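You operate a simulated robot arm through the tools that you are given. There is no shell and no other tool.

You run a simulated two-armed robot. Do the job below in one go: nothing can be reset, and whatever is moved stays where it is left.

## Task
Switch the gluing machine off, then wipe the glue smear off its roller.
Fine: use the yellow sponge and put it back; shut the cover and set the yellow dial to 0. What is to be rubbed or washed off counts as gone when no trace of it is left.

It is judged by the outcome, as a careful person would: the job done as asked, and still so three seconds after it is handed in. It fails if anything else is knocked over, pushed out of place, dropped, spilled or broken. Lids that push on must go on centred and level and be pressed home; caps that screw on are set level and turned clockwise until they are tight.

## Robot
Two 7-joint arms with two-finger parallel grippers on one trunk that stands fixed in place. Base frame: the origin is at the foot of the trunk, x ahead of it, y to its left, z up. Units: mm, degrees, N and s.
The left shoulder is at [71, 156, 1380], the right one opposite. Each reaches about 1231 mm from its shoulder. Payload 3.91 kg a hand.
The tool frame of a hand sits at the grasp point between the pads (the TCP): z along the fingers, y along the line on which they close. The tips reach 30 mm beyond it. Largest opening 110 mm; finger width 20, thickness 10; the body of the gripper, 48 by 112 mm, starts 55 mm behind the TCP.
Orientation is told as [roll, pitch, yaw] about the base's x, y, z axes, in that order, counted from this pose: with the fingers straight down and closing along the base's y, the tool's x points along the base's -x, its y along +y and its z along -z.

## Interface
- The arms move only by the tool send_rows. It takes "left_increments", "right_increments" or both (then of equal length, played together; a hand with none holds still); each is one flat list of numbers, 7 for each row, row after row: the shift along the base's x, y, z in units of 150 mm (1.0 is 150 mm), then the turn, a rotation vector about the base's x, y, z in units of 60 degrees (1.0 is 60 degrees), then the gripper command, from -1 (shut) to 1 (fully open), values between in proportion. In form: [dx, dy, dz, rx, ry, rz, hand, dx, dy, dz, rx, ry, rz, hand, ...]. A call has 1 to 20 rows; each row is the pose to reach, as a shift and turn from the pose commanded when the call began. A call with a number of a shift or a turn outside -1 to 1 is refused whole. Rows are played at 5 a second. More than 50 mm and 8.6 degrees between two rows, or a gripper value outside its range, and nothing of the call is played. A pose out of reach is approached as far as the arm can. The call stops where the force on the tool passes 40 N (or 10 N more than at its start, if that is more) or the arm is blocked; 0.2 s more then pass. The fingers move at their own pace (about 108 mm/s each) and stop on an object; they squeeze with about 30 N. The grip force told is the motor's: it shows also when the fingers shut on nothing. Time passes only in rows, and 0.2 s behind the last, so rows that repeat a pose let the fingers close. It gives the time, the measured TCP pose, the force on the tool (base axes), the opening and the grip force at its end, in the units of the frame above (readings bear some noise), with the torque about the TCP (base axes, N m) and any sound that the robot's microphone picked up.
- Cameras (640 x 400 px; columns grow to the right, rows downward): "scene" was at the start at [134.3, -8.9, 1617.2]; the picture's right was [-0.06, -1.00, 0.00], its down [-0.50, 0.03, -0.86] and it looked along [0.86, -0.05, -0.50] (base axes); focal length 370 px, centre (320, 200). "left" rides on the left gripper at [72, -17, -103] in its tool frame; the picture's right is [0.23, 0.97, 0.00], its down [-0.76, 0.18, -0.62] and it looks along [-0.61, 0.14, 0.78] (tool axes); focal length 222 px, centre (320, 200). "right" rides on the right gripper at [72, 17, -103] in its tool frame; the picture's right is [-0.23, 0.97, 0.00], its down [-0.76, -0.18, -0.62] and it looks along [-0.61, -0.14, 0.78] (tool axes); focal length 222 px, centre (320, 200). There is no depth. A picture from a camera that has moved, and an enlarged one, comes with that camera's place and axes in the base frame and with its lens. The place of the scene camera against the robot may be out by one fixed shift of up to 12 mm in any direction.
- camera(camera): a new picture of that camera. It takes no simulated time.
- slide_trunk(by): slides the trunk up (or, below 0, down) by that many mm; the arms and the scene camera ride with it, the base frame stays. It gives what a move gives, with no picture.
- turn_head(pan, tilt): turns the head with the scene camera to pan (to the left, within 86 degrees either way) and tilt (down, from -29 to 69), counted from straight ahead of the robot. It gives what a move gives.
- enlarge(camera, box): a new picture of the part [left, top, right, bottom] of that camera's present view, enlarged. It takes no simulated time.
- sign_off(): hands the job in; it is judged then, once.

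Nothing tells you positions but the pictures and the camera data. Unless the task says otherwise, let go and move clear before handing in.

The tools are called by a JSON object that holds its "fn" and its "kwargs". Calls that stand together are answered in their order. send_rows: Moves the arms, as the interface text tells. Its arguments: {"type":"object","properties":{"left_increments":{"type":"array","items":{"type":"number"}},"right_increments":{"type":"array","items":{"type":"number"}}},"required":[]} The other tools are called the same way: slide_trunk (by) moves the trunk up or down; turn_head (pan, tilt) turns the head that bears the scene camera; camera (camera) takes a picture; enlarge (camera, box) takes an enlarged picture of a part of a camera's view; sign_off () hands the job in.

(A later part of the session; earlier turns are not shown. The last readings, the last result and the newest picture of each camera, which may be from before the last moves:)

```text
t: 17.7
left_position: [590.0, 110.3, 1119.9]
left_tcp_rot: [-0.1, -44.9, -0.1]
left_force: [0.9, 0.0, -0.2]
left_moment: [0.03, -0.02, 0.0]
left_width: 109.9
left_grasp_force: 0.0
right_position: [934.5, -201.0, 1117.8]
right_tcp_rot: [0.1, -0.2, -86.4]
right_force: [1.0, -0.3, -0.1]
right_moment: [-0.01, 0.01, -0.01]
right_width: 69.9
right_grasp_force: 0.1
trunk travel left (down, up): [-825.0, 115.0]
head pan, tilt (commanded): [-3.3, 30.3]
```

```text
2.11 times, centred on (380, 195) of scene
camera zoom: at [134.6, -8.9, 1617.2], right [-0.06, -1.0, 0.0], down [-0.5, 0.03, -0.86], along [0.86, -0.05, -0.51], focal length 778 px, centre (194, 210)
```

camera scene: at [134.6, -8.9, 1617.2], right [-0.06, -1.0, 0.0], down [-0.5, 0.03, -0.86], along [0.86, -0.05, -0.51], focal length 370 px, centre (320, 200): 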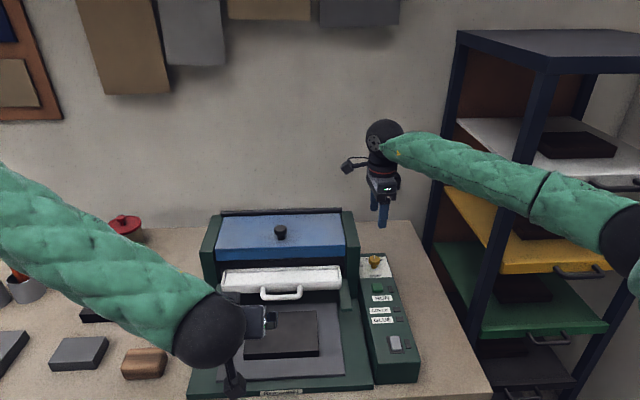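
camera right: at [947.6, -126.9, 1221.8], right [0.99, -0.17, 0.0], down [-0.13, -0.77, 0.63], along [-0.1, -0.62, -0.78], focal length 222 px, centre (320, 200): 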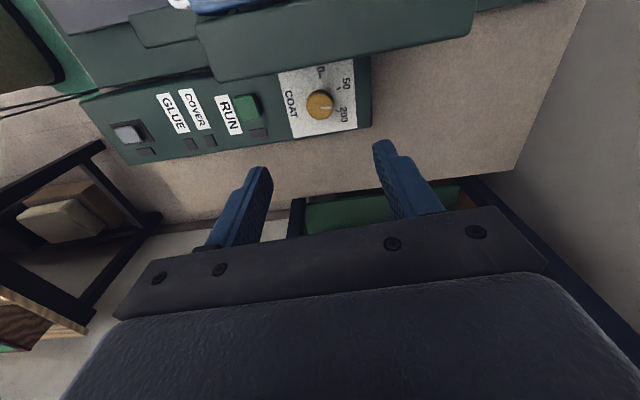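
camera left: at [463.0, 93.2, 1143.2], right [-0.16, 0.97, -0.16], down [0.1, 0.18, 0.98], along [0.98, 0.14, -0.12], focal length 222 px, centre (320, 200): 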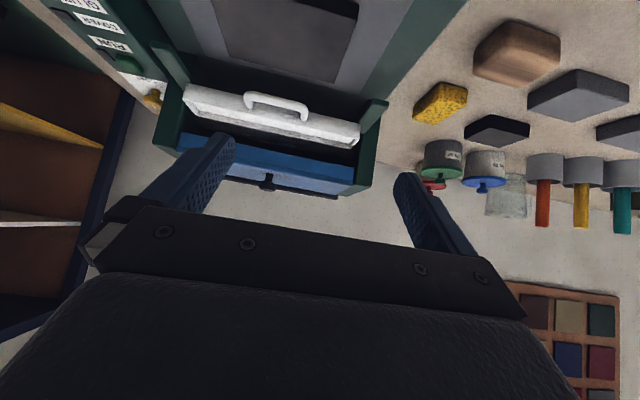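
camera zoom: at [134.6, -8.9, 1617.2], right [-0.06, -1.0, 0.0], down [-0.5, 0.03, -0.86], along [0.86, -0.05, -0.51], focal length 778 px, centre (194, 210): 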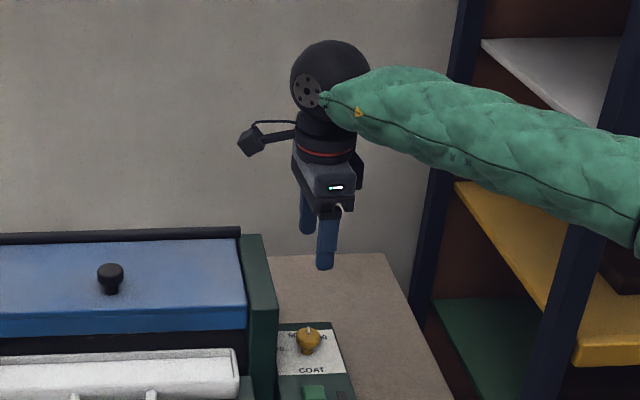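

The camera housing would hit the wall at that yaw, so I'll lean the hand 30° away from the wall, still closing along x with the pads vertical. Then I'll pre-rotate it clockwise so I can turn the knob anticlockwise.

{"fn": "send_rows", "kwargs": {"right_increments": [0, 0, 0, 0.125, 0, 0, 0.27, 0, 0, 0, 0.25, 0, 0, 0.27, 0, 0, 0, 0.375, 0, 0, 0.27, 0, 0, 0, 0.5, 0, 0, 0.27]}}

{"fn": "send_rows", "kwargs": {"right_increments": [0, 0, 0, 0, 0, -0.125, 0.27, 0, 0, 0, 0, 0, -0.25, 0.27, 0, 0, 0, 0, 0, -0.375, 0.27, 0, 0, 0, 0, 0, -0.5, 0.27, 0, 0, 0, 0, 0, -0.625, 0.27, 0, 0, 0, 0, 0, -0.75, 0.27, 0, 0, 0, 0, 0, -0.875, 0.27, 0, 0, 0, 0, 0, -1.0, 0.27]}}

{"fn": "camera", "kwargs": {"camera": "scene"}}

{"fn": "camera", "kwargs": {"camera": "right"}}

```text
t: 18.7
left_position: [589.1, 110.2, 1120.2]
left_tcp_rot: [-0.1, -44.8, 0.0]
left_force: [0.0, -0.3, -0.6]
left_moment: [0.04, -0.04, 0.03]
left_width: 110.2
left_grasp_force: 0.0
right_position: [936.9, -201.7, 1117.5]
right_tcp_rot: [2.5, 29.9, -85.6]
right_force: [-0.3, 0.3, -1.0]
right_moment: [0.01, -0.02, 0.0]
right_width: 69.9
right_grasp_force: 0.1
trunk travel left (down, up): [-825.0, 115.0]
head pan, tilt (commanded): [-3.3, 30.3]
```

```text
t: 20.5
left_position: [589.9, 110.8, 1120.7]
left_tcp_rot: [-0.2, -44.9, -0.1]
left_force: [-0.5, 1.2, -0.2]
left_moment: [-0.01, 0.0, -0.03]
left_width: 110.2
left_grasp_force: 0.0
right_position: [936.0, -200.2, 1118.9]
right_tcp_rot: [2.2, 29.7, -145.8]
right_force: [0.4, -0.2, 0.8]
right_moment: [-0.01, 0.0, 0.03]
right_width: 69.7
right_grasp_force: 0.0
trunk travel left (down, up): [-825.0, 115.0]
head pan, tilt (commanded): [-3.3, 30.3]
```

```text
taken
camera scene: at [134.6, -8.7, 1617.2], right [-0.06, -1.0, 0.0], down [-0.5, 0.03, -0.86], along [0.86, -0.05, -0.5], focal length 370 px, centre (320, 200)
```

scene: 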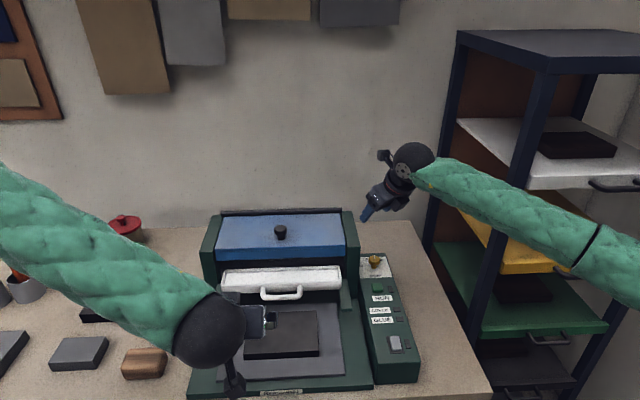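

```text
taken
camera right: at [952.7, -204.5, 1245.2], right [0.37, -0.93, -0.08], down [-0.91, -0.38, 0.16], along [-0.18, 0.01, -0.98], focal length 222 px, centre (320, 200)
```

right: 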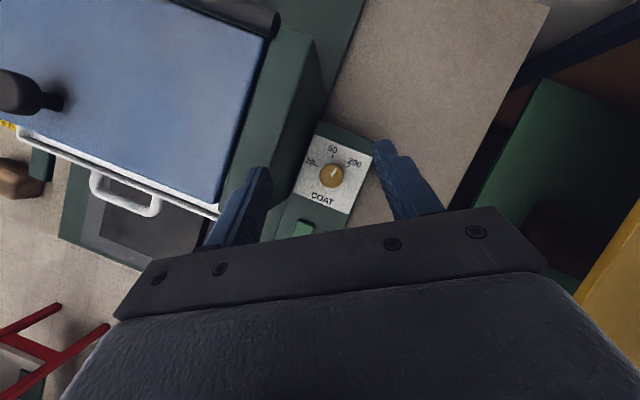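

Re-triangulating, the panel surface is at z≈930 and the knob's top at z≈959, so the tips must stay above about 933. I'll offset the tool so the finger pads straddle the knob, then descend partway and check.

{"fn": "send_rows", "kwargs": {"right_increments": [-0.02, -0.02, 0, 0, 0, 0.125, 0.15, -0.0387, -0.042, 0, 0, 0, 0.25, 0.15, -0.0387, -0.042, -0.25, 0, 0, 0.25, 0.15, -0.0387, -0.042, -0.5, 0, 0, 0.25, 0.15, -0.0387, -0.042, -0.7, 0, 0, 0.25, 0.15]}}

{"fn": "camera", "kwargs": {"camera": "right"}}

{"fn": "enlarge", "kwargs": {"camera": "scene", "box": [320, 150, 440, 290]}}

```text
t: 21.7
left_position: [589.2, 111.4, 1120.3]
left_tcp_rot: [0.1, -44.9, 0.0]
left_force: [0.3, -0.8, 0.1]
left_moment: [0.0, 0.0, -0.03]
left_width: 110.0
left_grasp_force: 0.1
right_position: [930.4, -206.4, 1013.1]
right_tcp_rot: [2.2, 29.7, -130.7]
right_force: [-0.2, -0.7, -0.4]
right_moment: [0.0, 0.03, 0.01]
right_width: 63.3
right_grasp_force: 0.2
trunk travel left (down, up): [-825.0, 115.0]
head pan, tilt (commanded): [-3.3, 30.3]
```

```text
taken
camera right: at [947.5, -205.9, 1139.8], right [0.6, -0.8, -0.08], down [-0.78, -0.6, 0.16], along [-0.17, -0.03, -0.98], focal length 222 px, centre (320, 200)
```

right: 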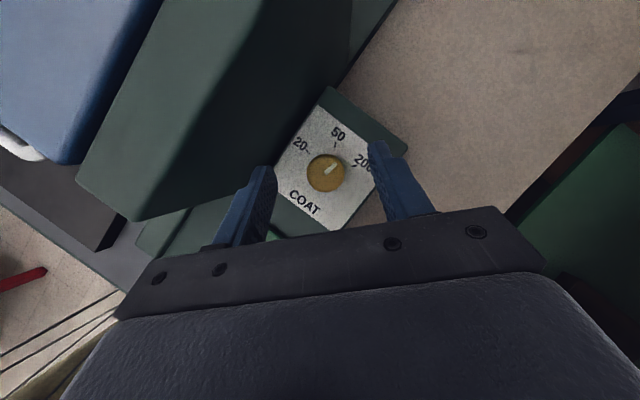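

```text
2.86 times, centred on (380, 220) of scene
camera zoom: at [134.8, -9.1, 1617.3], right [-0.06, -1.0, 0.0], down [-0.5, 0.03, -0.86], along [0.86, -0.05, -0.51], focal length 1056 px, centre (149, 143)
```

zoom: 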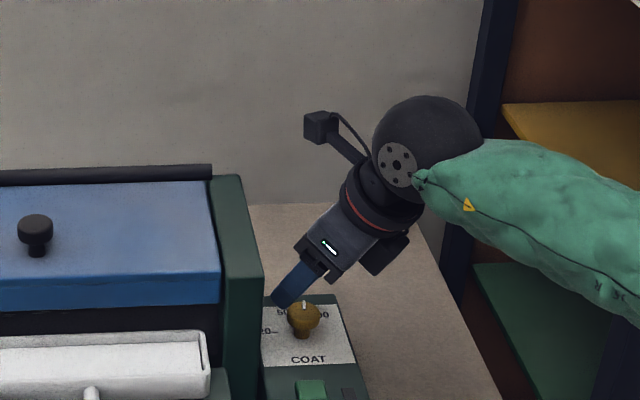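

The knob at about (936, −202) lies between the fingers. I'll go down to tool height 966 and close on it.

{"fn": "send_rows", "kwargs": {"right_increments": [0, 0, -0.12, 0, 0, 0, 0.15, 0, 0, -0.22, 0, 0, 0, 0.15, 0, 0, -0.31, 0, 0, 0, 0.15]}}

{"fn": "camera", "kwargs": {"camera": "right"}}

{"fn": "enlarge", "kwargs": {"camera": "scene", "box": [320, 190, 440, 290]}}

```text
t: 22.5
left_position: [589.4, 111.4, 1120.4]
left_tcp_rot: [0.0, -45.0, 0.0]
left_force: [0.2, -0.2, 0.0]
left_moment: [-0.03, -0.01, 0.01]
left_width: 109.9
left_grasp_force: 0.0
right_position: [929.9, -208.0, 965.9]
right_tcp_rot: [2.2, 29.7, -130.6]
right_force: [-0.3, 0.1, -0.7]
right_moment: [-0.04, -0.01, 0.0]
right_width: 63.5
right_grasp_force: 0.1
trunk travel left (down, up): [-825.0, 115.0]
head pan, tilt (commanded): [-3.3, 30.3]
```

```text
taken
camera right: at [946.8, -207.0, 1093.4], right [0.6, -0.8, -0.08], down [-0.78, -0.6, 0.16], along [-0.17, -0.03, -0.98], focal length 222 px, centre (320, 200)
```

right: 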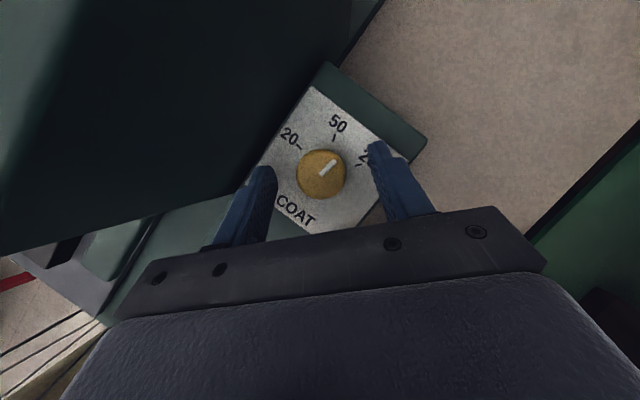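

```text
4.00 times, centred on (380, 240) of scene
camera zoom: at [134.5, -9.1, 1617.2], right [-0.06, -1.0, 0.0], down [-0.5, 0.03, -0.86], along [0.86, -0.05, -0.5], focal length 1479 px, centre (80, 40)
```

zoom: 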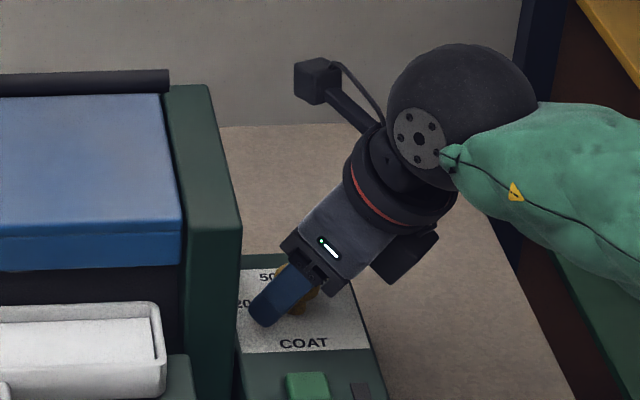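

The fingers straddle the knob. Closing now.

{"fn": "send_rows", "kwargs": {"right_increments": [0, 0, 0, 0, 0, 0, -1, 0, 0, 0, 0, 0, 0, -1, 0, 0, 0, 0, 0, 0, -1]}}

{"fn": "camera", "kwargs": {"camera": "right"}}

```text
t: 23.3
left_position: [590.1, 111.5, 1119.9]
left_tcp_rot: [0.0, -44.9, 0.0]
left_force: [-0.5, -0.1, -0.2]
left_moment: [0.0, 0.01, -0.03]
left_width: 110.0
left_grasp_force: 0.1
right_position: [928.5, -206.7, 967.1]
right_tcp_rot: [2.2, 29.7, -130.7]
right_force: [1.3, -1.1, 0.1]
right_moment: [0.46, 0.26, 0.02]
right_width: 31.7
right_grasp_force: 44.9
trunk travel left (down, up): [-825.0, 115.0]
head pan, tilt (commanded): [-3.3, 30.3]
```

```text
taken
camera right: at [947.1, -207.2, 1093.3], right [0.6, -0.8, -0.08], down [-0.78, -0.6, 0.16], along [-0.17, -0.03, -0.98], focal length 222 px, centre (320, 200)
```

right: 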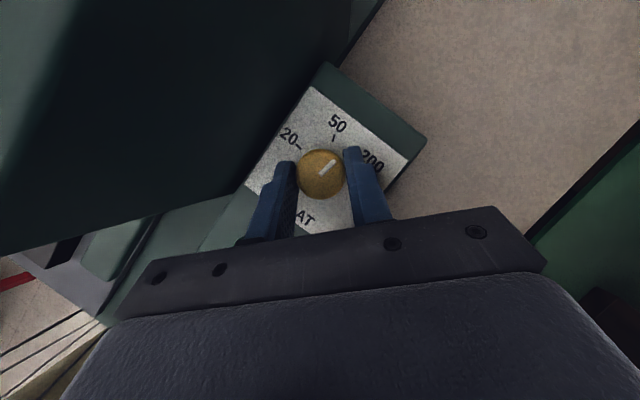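

The knob is gripped, 31.7 mm wide. I'll turn it anticlockwise with the hand orbiting its axis.

{"fn": "send_rows", "kwargs": {"right_increments": [0.0052, -0.0046, 0, 0, 0, 0.125, -1, 0.011, -0.0085, 0, 0, 0, 0.25, -1, 0.0173, -0.0116, 0, 0, 0, 0.375, -1, 0.0239, -0.0138, 0, 0, 0, 0.5, -1, 0.0308, -0.0152, 0, 0, 0, 0.625, -1, 0.0377, -0.0156, 0, 0, 0, 0.75, -1]}}

{"fn": "camera", "kwargs": {"camera": "right"}}

```text
t: 24.7
left_position: [589.5, 111.7, 1119.9]
left_tcp_rot: [-0.1, -44.9, 0.0]
left_force: [-0.6, 0.8, -0.4]
left_moment: [-0.01, 0.0, 0.0]
left_width: 109.9
left_grasp_force: 0.1
right_position: [935.3, -210.6, 966.6]
right_tcp_rot: [2.2, 29.7, -85.6]
right_force: [0.0, 0.7, -3.3]
right_moment: [-0.13, 0.88, -0.01]
right_width: 32.0
right_grasp_force: 45.5
trunk travel left (down, up): [-825.0, 115.0]
head pan, tilt (commanded): [-3.3, 30.3]
```

```text
taken
camera right: at [947.3, -197.3, 1093.4], right [0.99, -0.14, -0.08], down [-0.13, -0.98, 0.16], along [-0.1, -0.14, -0.98], focal length 222 px, centre (320, 200)
```

right: 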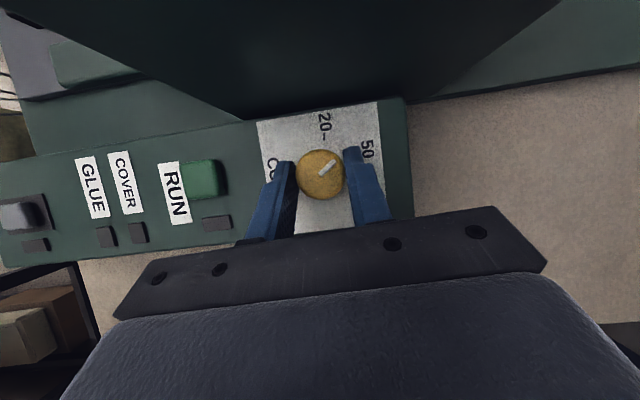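

The knob turns with the hand; its pointer is now between 50 and 20. I'll continue another 45°.

{"fn": "send_rows", "kwargs": {"right_increments": [0.007, 0.0005, 0, 0, 0, 0.125, -1, 0.0138, 0.0018, 0, 0, 0, 0.25, -1, 0.0204, 0.0041, 0, 0, 0, 0.375, -1, 0.0267, 0.0071, 0, 0, 0, 0.5, -1, 0.0325, 0.011, 0, 0, 0, 0.625, -1, 0.0377, 0.0156, 0, 0, 0, 0.75, -1]}}

{"fn": "camera", "kwargs": {"camera": "right"}}

{"fn": "enlarge", "kwargs": {"camera": "scene", "box": [320, 190, 440, 290]}}

```text
t: 26.1
left_position: [590.3, 110.7, 1118.9]
left_tcp_rot: [-0.2, -45.0, 0.0]
left_force: [0.0, -0.2, 0.4]
left_moment: [-0.04, 0.04, -0.02]
left_width: 110.1
left_grasp_force: 0.0
right_position: [940.7, -207.3, 965.6]
right_tcp_rot: [2.1, 29.8, -40.6]
right_force: [-3.6, -2.2, -5.8]
right_moment: [-0.53, 0.21, 0.03]
right_width: 31.7
right_grasp_force: 45.0
trunk travel left (down, up): [-825.0, 115.0]
head pan, tilt (commanded): [-3.3, 30.3]
```

```text
taken
camera right: at [940.4, -190.3, 1093.5], right [0.8, 0.6, -0.08], down [0.6, -0.78, 0.16], along [0.03, -0.17, -0.98], focal length 222 px, centre (320, 200)
```

right: 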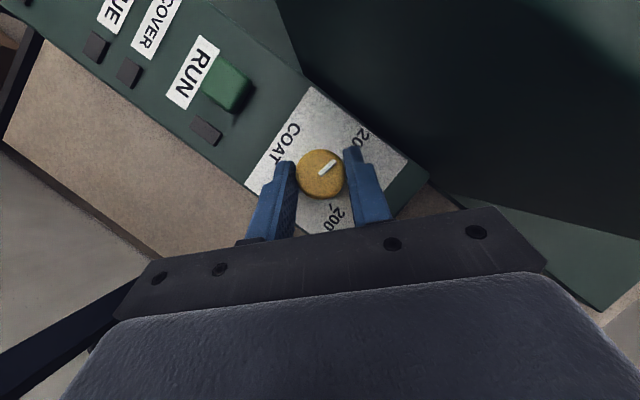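

```text
4.00 times, centred on (380, 240) of scene
camera zoom: at [135.2, -8.8, 1617.1], right [-0.06, -1.0, 0.0], down [-0.5, 0.03, -0.86], along [0.86, -0.05, -0.51], focal length 1479 px, centre (80, 40)
```

zoom: 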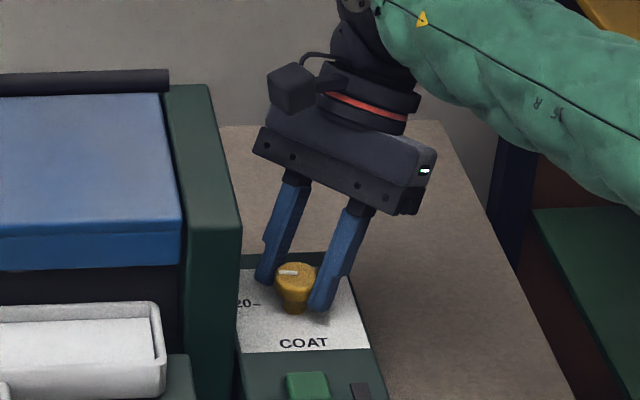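

The pointer is now at about the 20 mark. I'll release, lift, rotate back 60° and re-grip.

{"fn": "send_rows", "kwargs": {"right_increments": [0, 0, 0, 0, 0, 0, 0.15, 0, 0, 0, 0, 0, 0, 0.15, 0, 0, 0.14, 0, 0, 0, 0.15, 0, 0, 0.28, 0, 0, 0, 0.15, -0.006, -0.002, 0.28, 0, 0, -0.125, 0.15, -0.013, -0.004, 0.28, 0, 0, -0.25, 0.15, -0.019, -0.006, 0.28, 0, 0, -0.375, 0.15, -0.026, -0.008, 0.28, 0, 0, -0.5, 0.15, -0.032, -0.01, 0.28, 0, 0, -0.625, 0.15, -0.039, -0.012, 0.28, 0, 0, -0.75, 0.15, -0.045, -0.013, 0.28, 0, 0, -0.875, 0.15, -0.0515, -0.0138, 0.28, 0, 0, -1.0, 0.15]}}

{"fn": "camera", "kwargs": {"camera": "right"}}

{"fn": "enlarge", "kwargs": {"camera": "right", "box": [270, 120, 370, 220]}}

```text
t: 28.7
left_position: [590.5, 111.5, 1119.9]
left_tcp_rot: [0.0, -44.9, 0.0]
left_force: [-0.1, -0.4, -0.4]
left_moment: [0.0, 0.06, -0.02]
left_width: 110.1
left_grasp_force: 0.0
right_position: [933.0, -209.7, 1009.0]
right_tcp_rot: [2.3, 29.7, -100.8]
right_force: [-0.8, 0.0, -0.2]
right_moment: [0.01, 0.0, -0.01]
right_width: 63.4
right_grasp_force: 0.0
trunk travel left (down, up): [-825.0, 115.0]
head pan, tilt (commanded): [-3.3, 30.3]
```

```text
taken
camera right: at [947.7, -200.6, 1136.4], right [0.92, -0.39, -0.08], down [-0.38, -0.91, 0.16], along [-0.13, -0.11, -0.98], focal length 222 px, centre (320, 200)
```

right: 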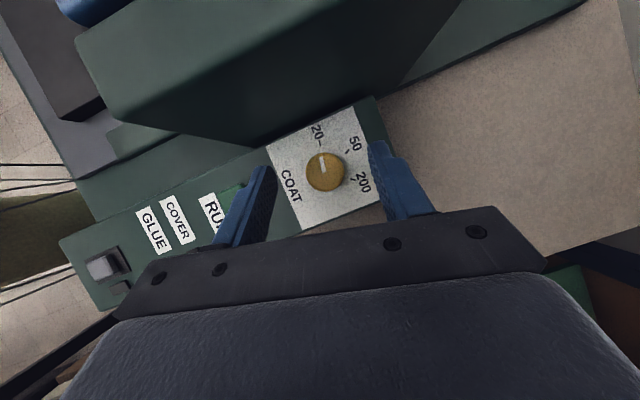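

```text
4.00 times, centred on (320, 170) of right
camera zoom: at [947.7, -200.6, 1136.4], right [0.92, -0.39, -0.08], down [-0.38, -0.91, 0.16], along [-0.13, -0.11, -0.98], focal length 888 px, centre (320, 320)
```

zoom: 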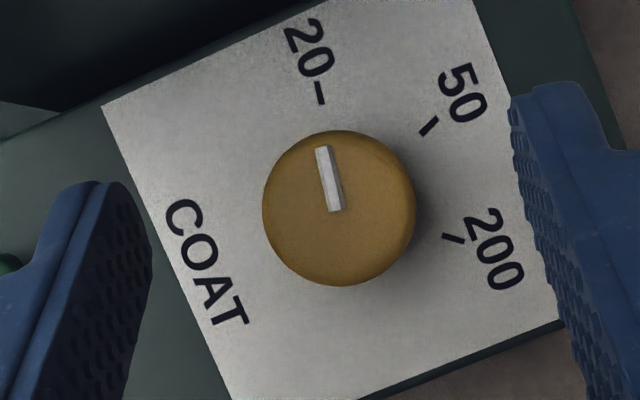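

The pointer is right on 20. I'll re-grip and turn on anticlockwise, watching the torque for a stop.

{"fn": "send_rows", "kwargs": {"right_increments": [0, 0, -0.14, 0, 0, 0, 0.15, 0, 0, -0.28, 0, 0, 0, 0.15, 0, 0, -0.28, 0, 0, 0, -1, 0, 0, -0.28, 0, 0, 0, -1, 0, 0, -0.28, 0, 0, 0, -1]}}

{"fn": "send_rows", "kwargs": {"right_increments": [0.0068, -0.0014, 0, 0, 0, 0.125, -1, 0.0138, -0.0018, 0, 0, 0, 0.25, -1, 0.0208, -0.0014, 0, 0, 0, 0.375, -1, 0.0276, 0, 0, 0, 0, 0.5, -1, 0.0342, 0.0022, 0, 0, 0, 0.625, -1, 0.0405, 0.0053, 0, 0, 0, 0.75, -1]}}

{"fn": "camera", "kwargs": {"camera": "right"}}

```text
t: 29.9
left_position: [588.7, 110.2, 1121.2]
left_tcp_rot: [-0.1, -45.0, -0.1]
left_force: [-0.2, 0.0, -0.5]
left_moment: [-0.02, -0.01, -0.03]
left_width: 109.8
left_grasp_force: 0.0
right_position: [933.5, -207.2, 966.3]
right_tcp_rot: [2.2, 29.6, -100.8]
right_force: [-9.9, 4.9, -4.1]
right_moment: [0.47, 0.67, 0.03]
right_width: 31.8
right_grasp_force: 45.1
trunk travel left (down, up): [-825.0, 115.0]
head pan, tilt (commanded): [-3.3, 30.3]
```

```text
t: 31.3
left_position: [588.6, 111.0, 1119.8]
left_tcp_rot: [-0.1, -45.1, 0.2]
left_force: [-0.3, 0.4, -0.7]
left_moment: [0.0, -0.02, -0.03]
left_width: 110.0
left_grasp_force: 0.0
right_position: [937.8, -206.7, 966.6]
right_tcp_rot: [2.1, 29.7, -55.6]
right_force: [-27.0, 16.1, -13.4]
right_moment: [-0.19, 1.11, -0.21]
right_width: 31.5
right_grasp_force: 45.7
trunk travel left (down, up): [-825.0, 115.0]
head pan, tilt (commanded): [-3.3, 30.3]
```

```text
taken
camera right: at [942.4, -190.5, 1093.8], right [0.92, 0.37, -0.08], down [0.38, -0.91, 0.16], along [-0.02, -0.18, -0.98], focal length 222 px, centre (320, 200)
```

right: 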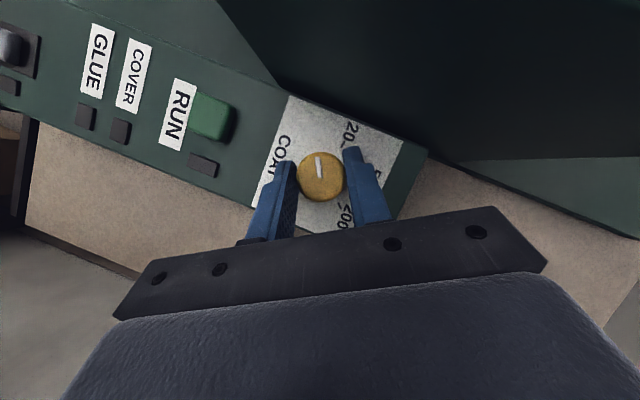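

The knob has followed to about 15° short of where 0 should be, but a sideways force has built up from slight mis-centring. I'll open the fingers to relieve it and check the centring.

{"fn": "send_rows", "kwargs": {"right_increments": [0, 0, 0, 0, 0, 0, -0.2, 0, 0, 0, 0, 0, 0, -0.2]}}

{"fn": "enlarge", "kwargs": {"camera": "right", "box": [270, 120, 370, 220]}}

```text
t: 31.9
left_position: [588.8, 111.1, 1119.7]
left_tcp_rot: [-0.1, -44.9, 0.0]
left_force: [-0.5, 0.1, 0.5]
left_moment: [0.0, 0.05, 0.03]
left_width: 110.2
left_grasp_force: 0.0
right_position: [938.8, -207.5, 967.7]
right_tcp_rot: [2.4, 29.7, -55.6]
right_force: [-0.3, 0.5, -0.2]
right_moment: [-0.01, 0.02, -0.01]
right_width: 43.9
right_grasp_force: 0.1
trunk travel left (down, up): [-825.0, 115.0]
head pan, tilt (commanded): [-3.3, 30.3]
```

```text
4.00 times, centred on (320, 170) of right
camera zoom: at [943.9, -191.5, 1094.7], right [0.93, 0.37, -0.08], down [0.38, -0.91, 0.16], along [-0.01, -0.18, -0.98], focal length 888 px, centre (320, 320)
```

zoom: 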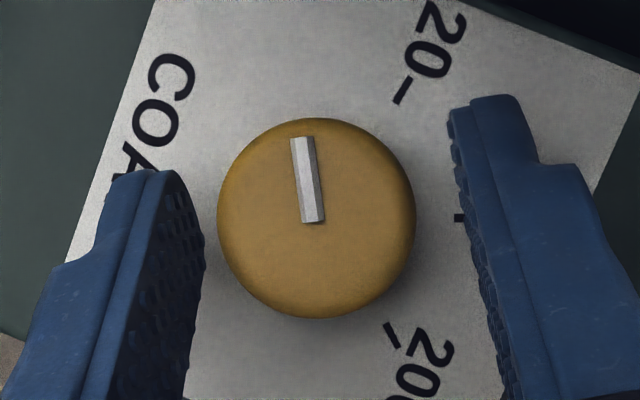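

The knob is centred between the fingers, and its pointer is at about 119°, with 20 at 80° and the expected 0 near 141°. I'll re-grip and turn about 22° more.

{"fn": "send_rows", "kwargs": {"right_increments": [0, 0, 0, 0, 0, 0, -1, 0, 0, 0, 0, 0, 0, -1, 0.0053, 0.0035, 0, 0, 0, 0.125, -1, 0.0101, 0.0077, 0, 0, 0, 0.25, -1, 0.0143, 0.0125, 0, 0, 0, 0.375, -1]}}

{"fn": "enlarge", "kwargs": {"camera": "right", "box": [270, 120, 370, 220]}}

```text
t: 33.1
left_position: [588.6, 110.6, 1120.3]
left_tcp_rot: [0.0, -45.0, 0.1]
left_force: [-0.1, -0.3, -0.2]
left_moment: [-0.03, 0.02, -0.02]
left_width: 109.9
left_grasp_force: 0.1
right_position: [940.1, -205.8, 967.6]
right_tcp_rot: [2.2, 29.7, -33.1]
right_force: [-10.5, -3.6, -0.6]
right_moment: [-0.26, 0.7, -0.46]
right_width: 31.6
right_grasp_force: 45.1
trunk travel left (down, up): [-825.0, 115.0]
head pan, tilt (commanded): [-3.3, 30.3]
```

```text
4.00 times, centred on (320, 170) of right
camera zoom: at [938.5, -189.6, 1093.9], right [0.71, 0.7, -0.08], down [0.7, -0.7, 0.16], along [0.05, -0.17, -0.98], focal length 888 px, centre (320, 320)
```

zoom: 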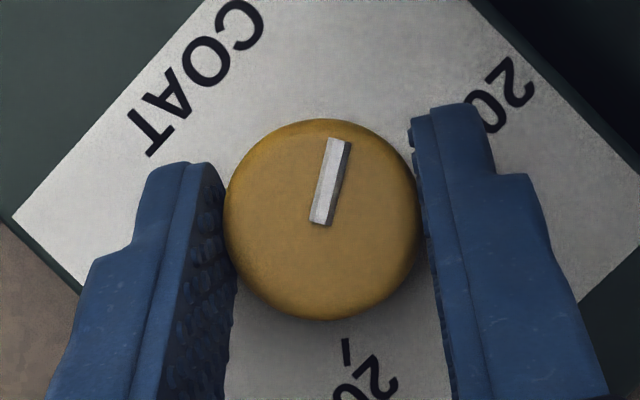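

The knob stopped following at about 121–123° while the torque rose, so it has hit its end stop. That matches extrapolating 50→20→0 linearly to about 121°. I'll release, lift off and check the pointer.

{"fn": "send_rows", "kwargs": {"right_increments": [0, 0, 0, 0, 0, 0, 0.15, 0, 0, 0, 0, 0, 0, 0.15, 0, 0, 0.14, 0, 0, 0, 0.15, 0, 0, 0.28, 0, 0, 0, 0.15, 0, 0, 0.5, 0, 0, 0, 0.15, 0, 0, 0.75, 0, 0, 0, 0.15, 0, 0, 1, 0, 0, 0, 0.15]}}

{"fn": "enlarge", "kwargs": {"camera": "right", "box": [280, 140, 380, 220]}}

{"fn": "enlarge", "kwargs": {"camera": "scene", "box": [340, 240, 420, 370]}}

```text
t: 34.7
left_position: [589.3, 110.8, 1119.6]
left_tcp_rot: [-0.1, -45.0, 0.0]
left_force: [-0.3, -0.6, 0.2]
left_moment: [0.0, 0.03, 0.03]
left_width: 109.9
left_grasp_force: 0.1
right_position: [939.4, -204.9, 1115.2]
right_tcp_rot: [2.2, 29.8, -33.2]
right_force: [-0.5, 0.1, 0.1]
right_moment: [-0.02, 0.0, 0.02]
right_width: 63.0
right_grasp_force: 0.1
trunk travel left (down, up): [-825.0, 115.0]
head pan, tilt (commanded): [-3.3, 30.3]
```

```text
5.00 times, centred on (330, 180) of right
camera zoom: at [937.6, -188.4, 1242.4], right [0.71, 0.7, -0.08], down [0.7, -0.7, 0.16], along [0.05, -0.17, -0.98], focal length 1111 px, centre (270, 300)
```

zoom: 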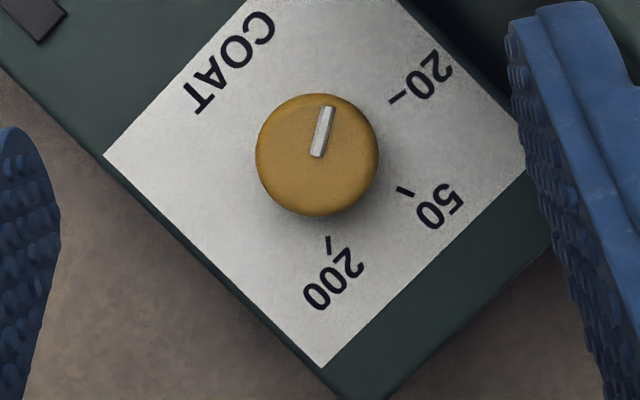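

```text
3.08 times, centred on (380, 305) of scene
camera zoom: at [133.7, -8.8, 1617.2], right [-0.06, -1.0, 0.0], down [-0.5, 0.03, -0.86], along [0.86, -0.05, -0.5], focal length 1138 px, centre (135, -123)
```

zoom: 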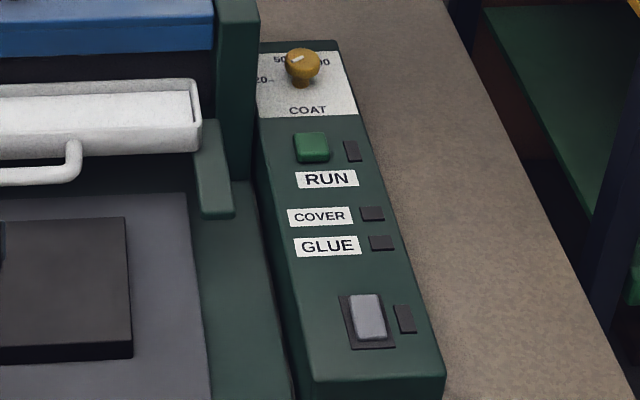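

The dial's pointer stays at about 121°, its zero stop. Next I'll straighten the right hand for the cover's black knob near (908, 47, 1080), and move the left hand over toward the sponge.

{"fn": "send_rows", "kwargs": {"left_increments": [0, 0.167, 0.033, 0, 0.125, 0, 1, 0, 0.333, 0.067, 0, 0.25, 0, 1, 0, 0.5, 0.1, 0, 0.375, 0, 1, 0, 0.667, 0.133, 0, 0.5, 0, 1, 0, 0.833, 0.167, 0, 0.625, 0, 1, 0, 1, 0.2, 0, 0.75, 0, 1], "right_increments": [0, 0, 0.1, -0.0508, -0.0661, 0, 0.5, 0, 0, 0.2, -0.1015, -0.1322, 0, 0.5, 0, 0, 0.3, -0.1523, -0.1983, 0, 0.5, 0, 0, 0.4, -0.203, -0.2643, 0, 0.5, 0, 0, 0.4, -0.2538, -0.3304, 0, 0.5, 0, 0, 0.4, -0.3045, -0.3965, 0, 0.5]}}

{"fn": "send_rows", "kwargs": {"left_increments": [0.2, 0.12, 0, 0, 0, 0, 1, 0.4, 0.24, 0, 0, 0, 0, 1, 0.6, 0.36, 0, 0, 0, 0, 1, 0.8, 0.48, 0, 0, 0, 0, 1, 1, 0.6, 0, 0, 0, 0, 1], "right_increments": [-0.05, 0.2, 0, 0, 0, 0.115, 0.5, -0.1, 0.4, 0, 0, 0, 0.23, 0.5, -0.15, 0.6, 0, 0, 0, 0.345, 0.5, -0.2, 0.8, 0, 0, 0, 0.46, 0.5, -0.21, 1, 0, 0, 0, 0.565, 0.5]}}

{"fn": "camera", "kwargs": {"camera": "scene"}}

{"fn": "camera", "kwargs": {"camera": "right"}}

{"fn": "camera", "kwargs": {"camera": "left"}}

```text
t: 36.1
left_position: [588.6, 263.6, 1148.4]
left_tcp_rot: [-0.1, 0.2, 0.0]
left_force: [-0.2, -0.6, -0.7]
left_moment: [-0.01, 0.01, -0.02]
left_width: 109.8
left_grasp_force: 0.1
right_position: [942.3, -205.6, 1176.0]
right_tcp_rot: [0.0, -0.2, -33.8]
right_force: [0.1, 0.8, 0.0]
right_moment: [-0.04, -0.01, 0.03]
right_width: 82.4
right_grasp_force: 0.0
trunk travel left (down, up): [-825.0, 115.0]
head pan, tilt (commanded): [-3.3, 30.3]
```

```text
t: 37.3
left_position: [740.8, 354.1, 1148.7]
left_tcp_rot: [-0.1, 0.1, 0.0]
left_force: [-0.2, -0.3, 0.2]
left_moment: [0.01, 0.01, 0.03]
left_width: 110.0
left_grasp_force: 0.1
right_position: [909.9, -55.7, 1177.5]
right_tcp_rot: [0.0, -0.1, 0.2]
right_force: [-0.4, 1.1, -0.1]
right_moment: [-0.03, 0.0, -0.03]
right_width: 82.7
right_grasp_force: 0.0
trunk travel left (down, up): [-825.0, 115.0]
head pan, tilt (commanded): [-3.3, 30.3]
```

```text
taken
camera scene: at [136.0, -6.6, 1617.0], right [-0.06, -1.0, 0.0], down [-0.5, 0.03, -0.86], along [0.86, -0.05, -0.51], focal length 370 px, centre (320, 200)
```

scene: 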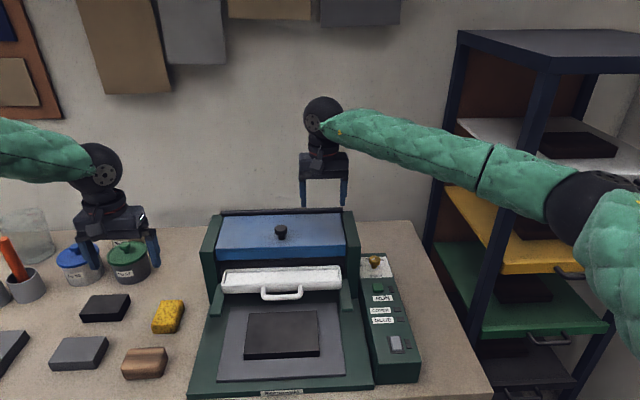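

```text
taken
camera right: at [838.2, -38.7, 1280.8], right [0.22, 0.97, 0.0], down [0.76, -0.17, 0.62], along [0.61, -0.14, -0.78], focal length 222 px, centre (320, 200)
```

right: 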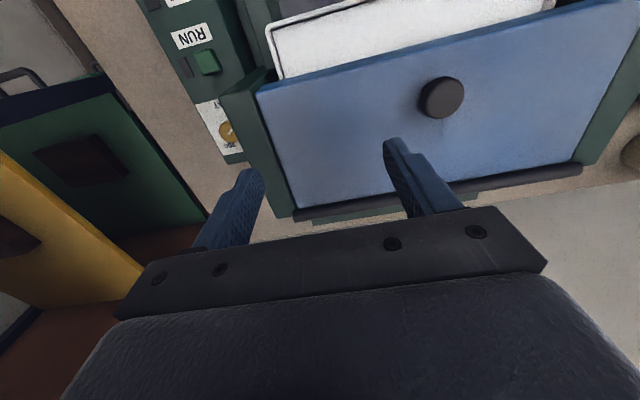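

```text
taken
camera left: at [667.8, 334.4, 1252.3], right [-0.23, 0.97, 0.0], down [0.76, 0.18, 0.62], along [0.6, 0.14, -0.78], focal length 222 px, centre (320, 200)
```

left: 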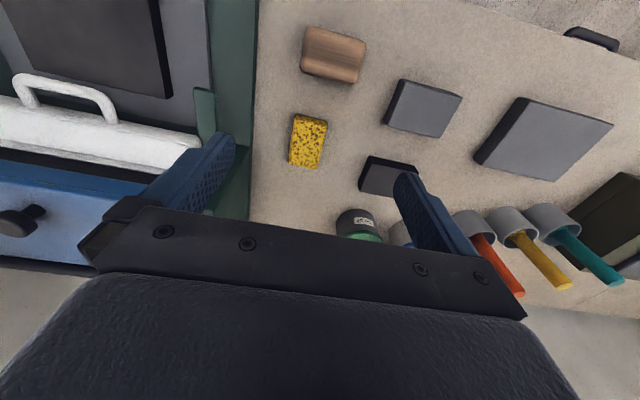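

Three views agree that the cover knob's head is at about (910, 50, 1076). I'll centre the right hand over it.

{"fn": "send_rows", "kwargs": {"right_increments": [0, 0.24, 0, 0, 0, 0, 0.5, 0, 0.48, 0, 0, 0, 0, 0.5, 0, 0.705, 0, 0, 0, 0, 0.5, 0, 0.705, -0.2, 0, 0, 0, 0.5]}}

{"fn": "camera", "kwargs": {"camera": "right"}}

{"fn": "enlarge", "kwargs": {"camera": "scene", "box": [220, 140, 360, 270]}}

{"fn": "enlarge", "kwargs": {"camera": "left", "box": [0, 140, 160, 290]}}

```text
t: 38.3
left_position: [739.2, 349.0, 1149.5]
left_tcp_rot: [0.1, 0.1, -0.1]
left_force: [-0.7, 0.3, -0.3]
left_moment: [0.0, 0.03, -0.01]
left_width: 109.9
left_grasp_force: 0.1
right_position: [909.2, 48.2, 1143.9]
right_tcp_rot: [0.2, -0.1, 0.3]
right_force: [0.4, 0.2, 1.1]
right_moment: [0.02, 0.03, -0.03]
right_width: 82.7
right_grasp_force: 0.1
trunk travel left (down, up): [-825.0, 115.0]
head pan, tilt (commanded): [-3.3, 30.3]
```

```text
taken
camera right: at [837.5, 64.7, 1248.9], right [0.22, 0.97, 0.0], down [0.76, -0.18, 0.62], along [0.61, -0.14, -0.78], focal length 222 px, centre (320, 200)
```

right: 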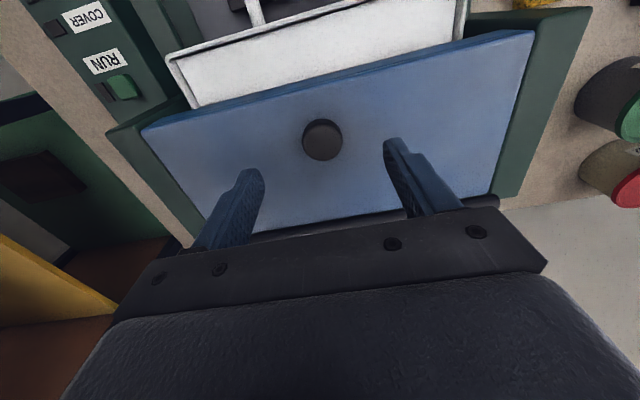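

```text
3.08 times, centred on (290, 205) of scene
camera zoom: at [135.8, -9.3, 1617.1], right [-0.06, -1.0, 0.0], down [-0.5, 0.03, -0.86], along [0.86, -0.05, -0.51], focal length 1138 px, centre (412, 185)
```

zoom: 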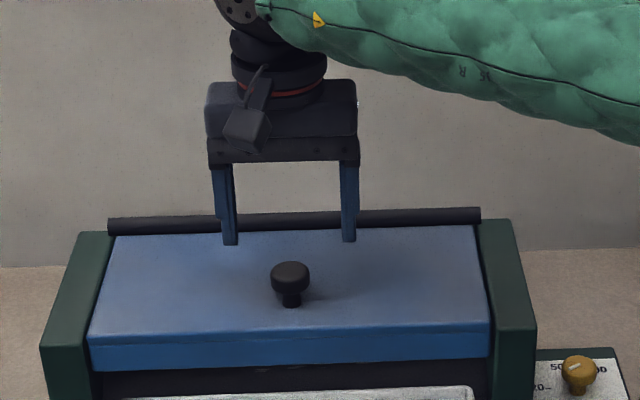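

```text
2.67 times, centred on (80, 215) of left
camera zoom: at [667.2, 332.1, 1253.4], right [-0.23, 0.97, 0.0], down [0.76, 0.18, 0.62], along [0.61, 0.14, -0.78], focal length 592 px, centre (960, 160)
```

zoom: 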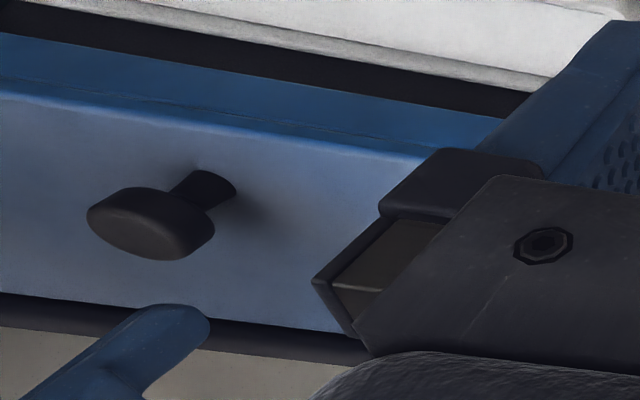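

The knob is about 2.5 mm to the left of the hand's centre line. I'll correct that, descend around it and close.

{"fn": "send_rows", "kwargs": {"right_increments": [-0.008, 0.016, -0.1, 0, 0, 0, 0.5, -0.008, 0.016, -0.25, 0, 0, 0, 0.4, -0.008, 0.016, -0.36, 0, 0, 0, 0.2, -0.008, 0.016, -0.42, 0, 0, 0, 0.2]}}

{"fn": "camera", "kwargs": {"camera": "right"}}

{"fn": "enlarge", "kwargs": {"camera": "left", "box": [0, 140, 160, 290]}}

{"fn": "enlarge", "kwargs": {"camera": "scene", "box": [220, 140, 360, 270]}}

```text
t: 39.3
left_position: [738.5, 351.5, 1149.0]
left_tcp_rot: [-0.1, 0.1, 0.0]
left_force: [-0.4, -0.4, -0.3]
left_moment: [0.0, -0.01, 0.01]
left_width: 109.7
left_grasp_force: 0.0
right_position: [908.6, 51.4, 1085.2]
right_tcp_rot: [0.1, -0.2, 0.2]
right_force: [-0.5, 0.8, -0.6]
right_moment: [-0.02, -0.01, 0.0]
right_width: 66.0
right_grasp_force: 0.0
trunk travel left (down, up): [-825.0, 115.0]
head pan, tilt (commanded): [-3.3, 30.3]
```

```text
taken
camera right: at [836.4, 68.5, 1188.9], right [0.22, 0.97, 0.0], down [0.76, -0.18, 0.62], along [0.61, -0.14, -0.78], focal length 222 px, centre (320, 200)
```

right: 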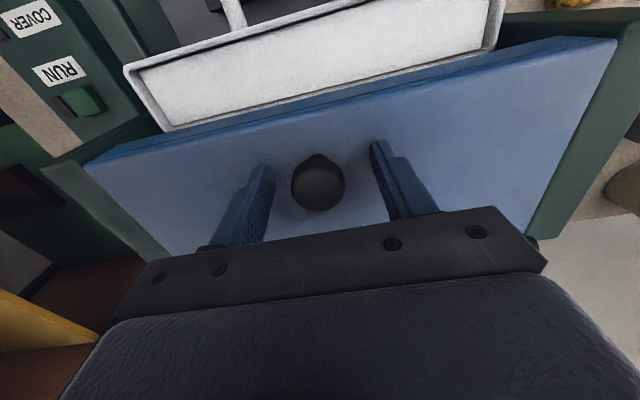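

```text
2.67 times, centred on (80, 215) of left
camera zoom: at [666.4, 332.7, 1253.8], right [-0.23, 0.97, 0.0], down [0.76, 0.18, 0.62], along [0.61, 0.14, -0.78], focal length 592 px, centre (960, 160)
```

zoom: 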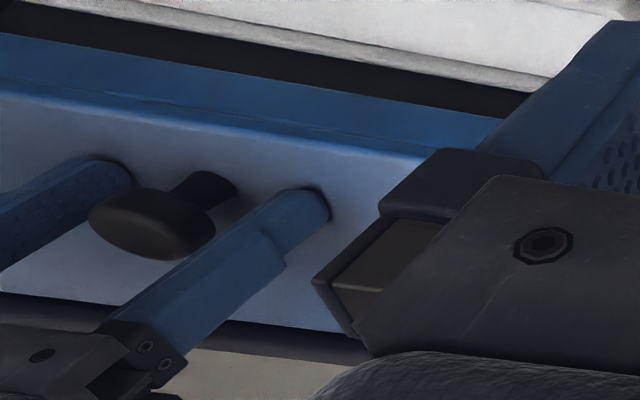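

```text
3.08 times, centred on (290, 205) of scene
camera zoom: at [134.7, -8.6, 1617.2], right [-0.06, -1.0, 0.0], down [-0.5, 0.03, -0.86], along [0.86, -0.05, -0.51], focal length 1138 px, centre (412, 185)
```

zoom: 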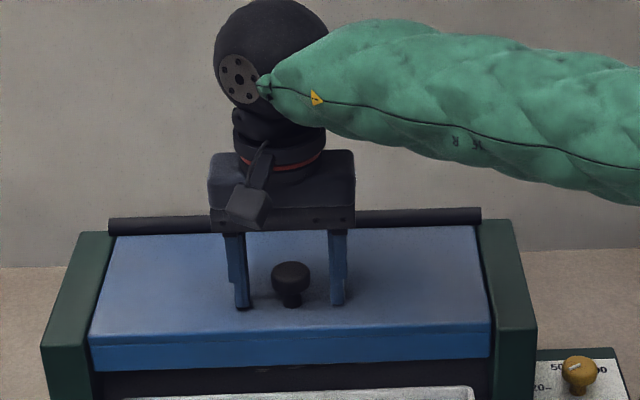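

The fingers straddle the cover knob, with the tips just above the cover. Closing on it.

{"fn": "send_rows", "kwargs": {"right_increments": [0, 0, 0, 0, 0, 0, -1, 0, 0, 0, 0, 0, 0, -1, 0, 0, 0, 0, 0, 0, -1]}}

{"fn": "camera", "kwargs": {"camera": "right"}}

```text
t: 40.1
left_position: [740.1, 350.5, 1149.8]
left_tcp_rot: [0.0, 0.2, 0.0]
left_force: [0.2, 0.8, 0.3]
left_moment: [-0.01, -0.03, 0.03]
left_width: 110.0
left_grasp_force: 0.0
right_position: [908.9, 51.0, 1084.9]
right_tcp_rot: [0.2, -0.2, 0.2]
right_force: [-0.3, -8.0, -1.3]
right_moment: [-0.16, 0.0, -0.07]
right_width: 31.3
right_grasp_force: 44.9
trunk travel left (down, up): [-825.0, 115.0]
head pan, tilt (commanded): [-3.3, 30.3]
```

```text
taken
camera right: at [836.7, 67.0, 1188.7], right [0.23, 0.97, 0.0], down [0.76, -0.18, 0.62], along [0.61, -0.14, -0.78], focal length 222 px, centre (320, 200)
```

right: 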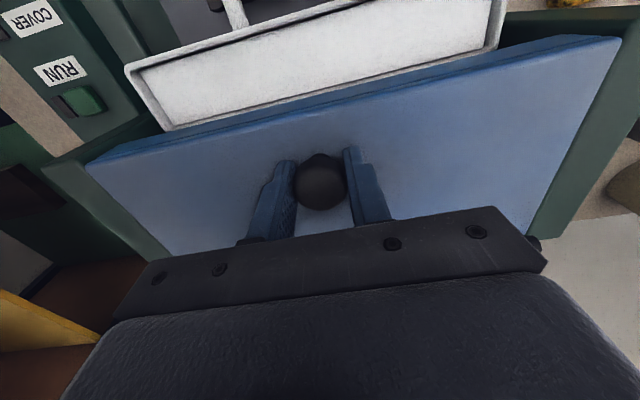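

The cover knob is gripped. I'll lift it slowly along an arc about the rear hinge bar (about x 1037, z 1050) and check that it follows.

{"fn": "send_rows", "kwargs": {"right_increments": [0.0189, 0, 0.074, 0, 0, 0, -1, 0.0443, 0, 0.146, 0, 0, 0, -1, 0.0758, 0, 0.2156, 0, 0, 0, -1, 0.1132, 0, 0.2821, 0, 0, 0, -1]}}

{"fn": "camera", "kwargs": {"camera": "scene"}}

{"fn": "enlarge", "kwargs": {"camera": "scene", "box": [180, 180, 420, 330]}}

```text
t: 41.1
left_position: [738.9, 349.4, 1150.2]
left_tcp_rot: [0.0, 0.0, 0.0]
left_force: [0.1, -0.1, 0.1]
left_moment: [-0.03, 0.0, -0.01]
left_width: 110.1
left_grasp_force: 0.1
right_position: [923.4, 49.7, 1126.3]
right_tcp_rot: [0.0, -0.2, 0.2]
right_force: [-12.0, -13.5, -7.6]
right_moment: [-0.26, 1.29, -0.04]
right_width: 31.4
right_grasp_force: 44.7
trunk travel left (down, up): [-825.0, 115.0]
head pan, tilt (commanded): [-3.3, 30.3]
```

```text
taken
camera scene: at [133.9, -10.3, 1617.3], right [-0.06, -1.0, 0.0], down [-0.5, 0.03, -0.86], along [0.86, -0.05, -0.5], focal length 370 px, centre (320, 200)
```

scene: 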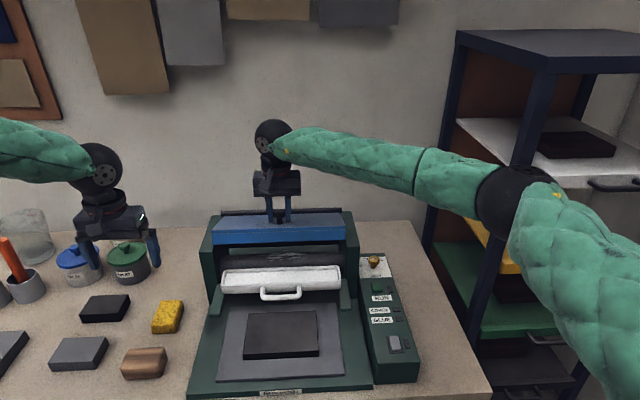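

```text
2.67 times, centred on (300, 255) of scene
camera zoom: at [133.9, -10.3, 1617.3], right [-0.06, -1.0, 0.0], down [-0.5, 0.03, -0.86], along [0.86, -0.05, -0.5], focal length 986 px, centre (373, 53)
```

zoom: 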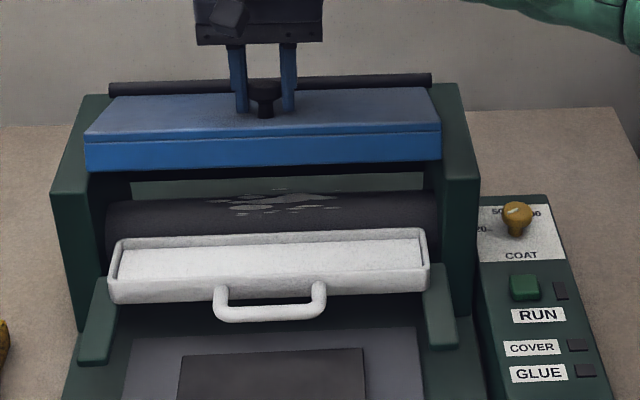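

The cover swings up on its hinge. The dark roller shows a pale smear on its middle, and the COVER lamp stays dark, so the power is off. I'll continue opening.

{"fn": "send_rows", "kwargs": {"right_increments": [0.0431, 0, 0.0631, 0, 0, 0, -1, 0.0916, 0, 0.1221, 0, 0, 0, -1, 0.145, 0, 0.1767, 0, 0, 0, -1, 0.2029, 0, 0.2264, 0, 0, 0, -1, 0.265, 0, 0.2709, 0, 0, 0, -1]}}

{"fn": "camera", "kwargs": {"camera": "scene"}}

{"fn": "enlarge", "kwargs": {"camera": "left", "box": [0, 140, 160, 290]}}

```text
t: 42.3
left_position: [737.5, 349.2, 1150.9]
left_tcp_rot: [0.0, 0.1, 0.1]
left_force: [0.2, -0.5, 0.8]
left_moment: [-0.04, 0.01, -0.02]
left_width: 109.8
left_grasp_force: 0.1
right_position: [965.9, 49.5, 1167.0]
right_tcp_rot: [0.1, -0.1, 0.1]
right_force: [-12.6, -12.5, -2.5]
right_moment: [-0.42, 1.28, -0.15]
right_width: 31.7
right_grasp_force: 44.6
trunk travel left (down, up): [-825.0, 115.0]
head pan, tilt (commanded): [-3.3, 30.3]
```

```text
taken
camera scene: at [133.5, -10.3, 1617.3], right [-0.06, -1.0, 0.0], down [-0.5, 0.03, -0.86], along [0.86, -0.05, -0.5], focal length 370 px, centre (320, 200)
```

scene: 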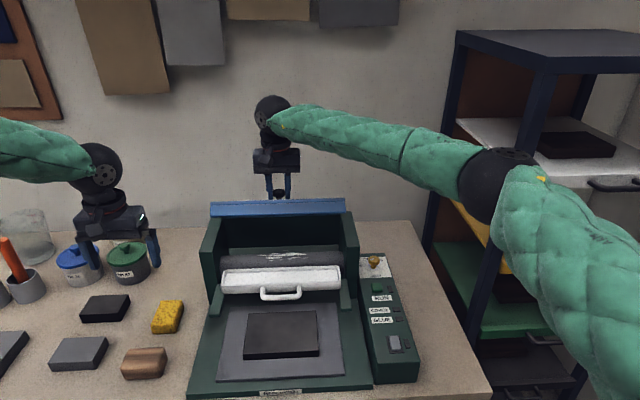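

```text
2.67 times, centred on (80, 215) of left
camera zoom: at [665.6, 331.2, 1254.6], right [-0.23, 0.97, 0.0], down [0.76, 0.18, 0.62], along [0.61, 0.14, -0.78], focal length 592 px, centre (960, 160)
```

zoom: 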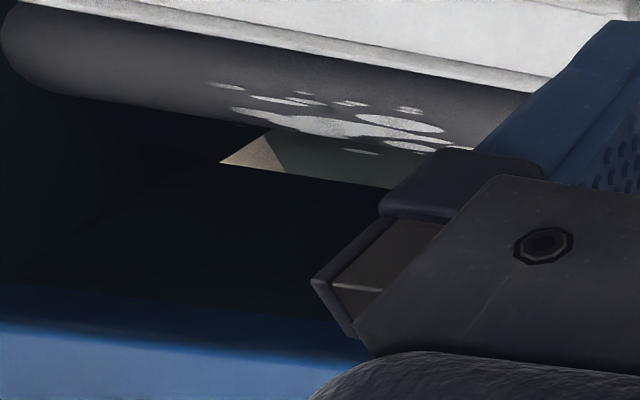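

The smear on the roller is clearly visible now. I'll keep opening the cover toward upright.

{"fn": "send_rows", "kwargs": {"right_increments": [0.0657, 0, 0.039, 0, 0, 0, -1, 0.1346, 0, 0.072, 0, 0, 0, -1, 0.206, 0, 0.0989, 0, 0, 0, -1, 0.2796, 0, 0.1195, 0, 0, 0, -1, 0.3546, 0, 0.1335, 0, 0, 0, -1, 0.4305, 0, 0.141, 0, 0, 0, -1, 0.507, 0, 0.1419, 0, 0, 0, -1]}}

{"fn": "camera", "kwargs": {"camera": "scene"}}

```text
t: 43.9
left_position: [738.8, 349.5, 1150.4]
left_tcp_rot: [0.0, 0.0, 0.0]
left_force: [-0.5, -0.5, -0.1]
left_moment: [0.05, 0.02, 0.0]
left_width: 110.2
left_grasp_force: 0.0
right_position: [1042.7, 49.3, 1188.2]
right_tcp_rot: [0.1, -0.2, 0.0]
right_force: [-8.7, -16.0, 0.9]
right_moment: [-0.31, 1.1, -0.02]
right_width: 29.7
right_grasp_force: 45.0
trunk travel left (down, up): [-825.0, 115.0]
head pan, tilt (commanded): [-3.3, 30.3]
```

```text
taken
camera scene: at [133.8, -9.9, 1617.3], right [-0.06, -1.0, 0.0], down [-0.5, 0.03, -0.86], along [0.86, -0.05, -0.5], focal length 370 px, centre (320, 200)
```

scene: 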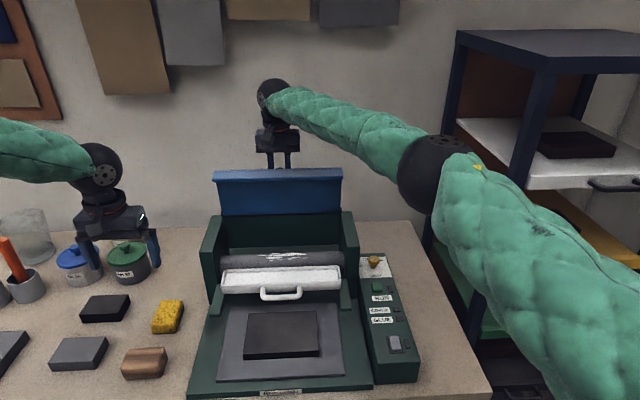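

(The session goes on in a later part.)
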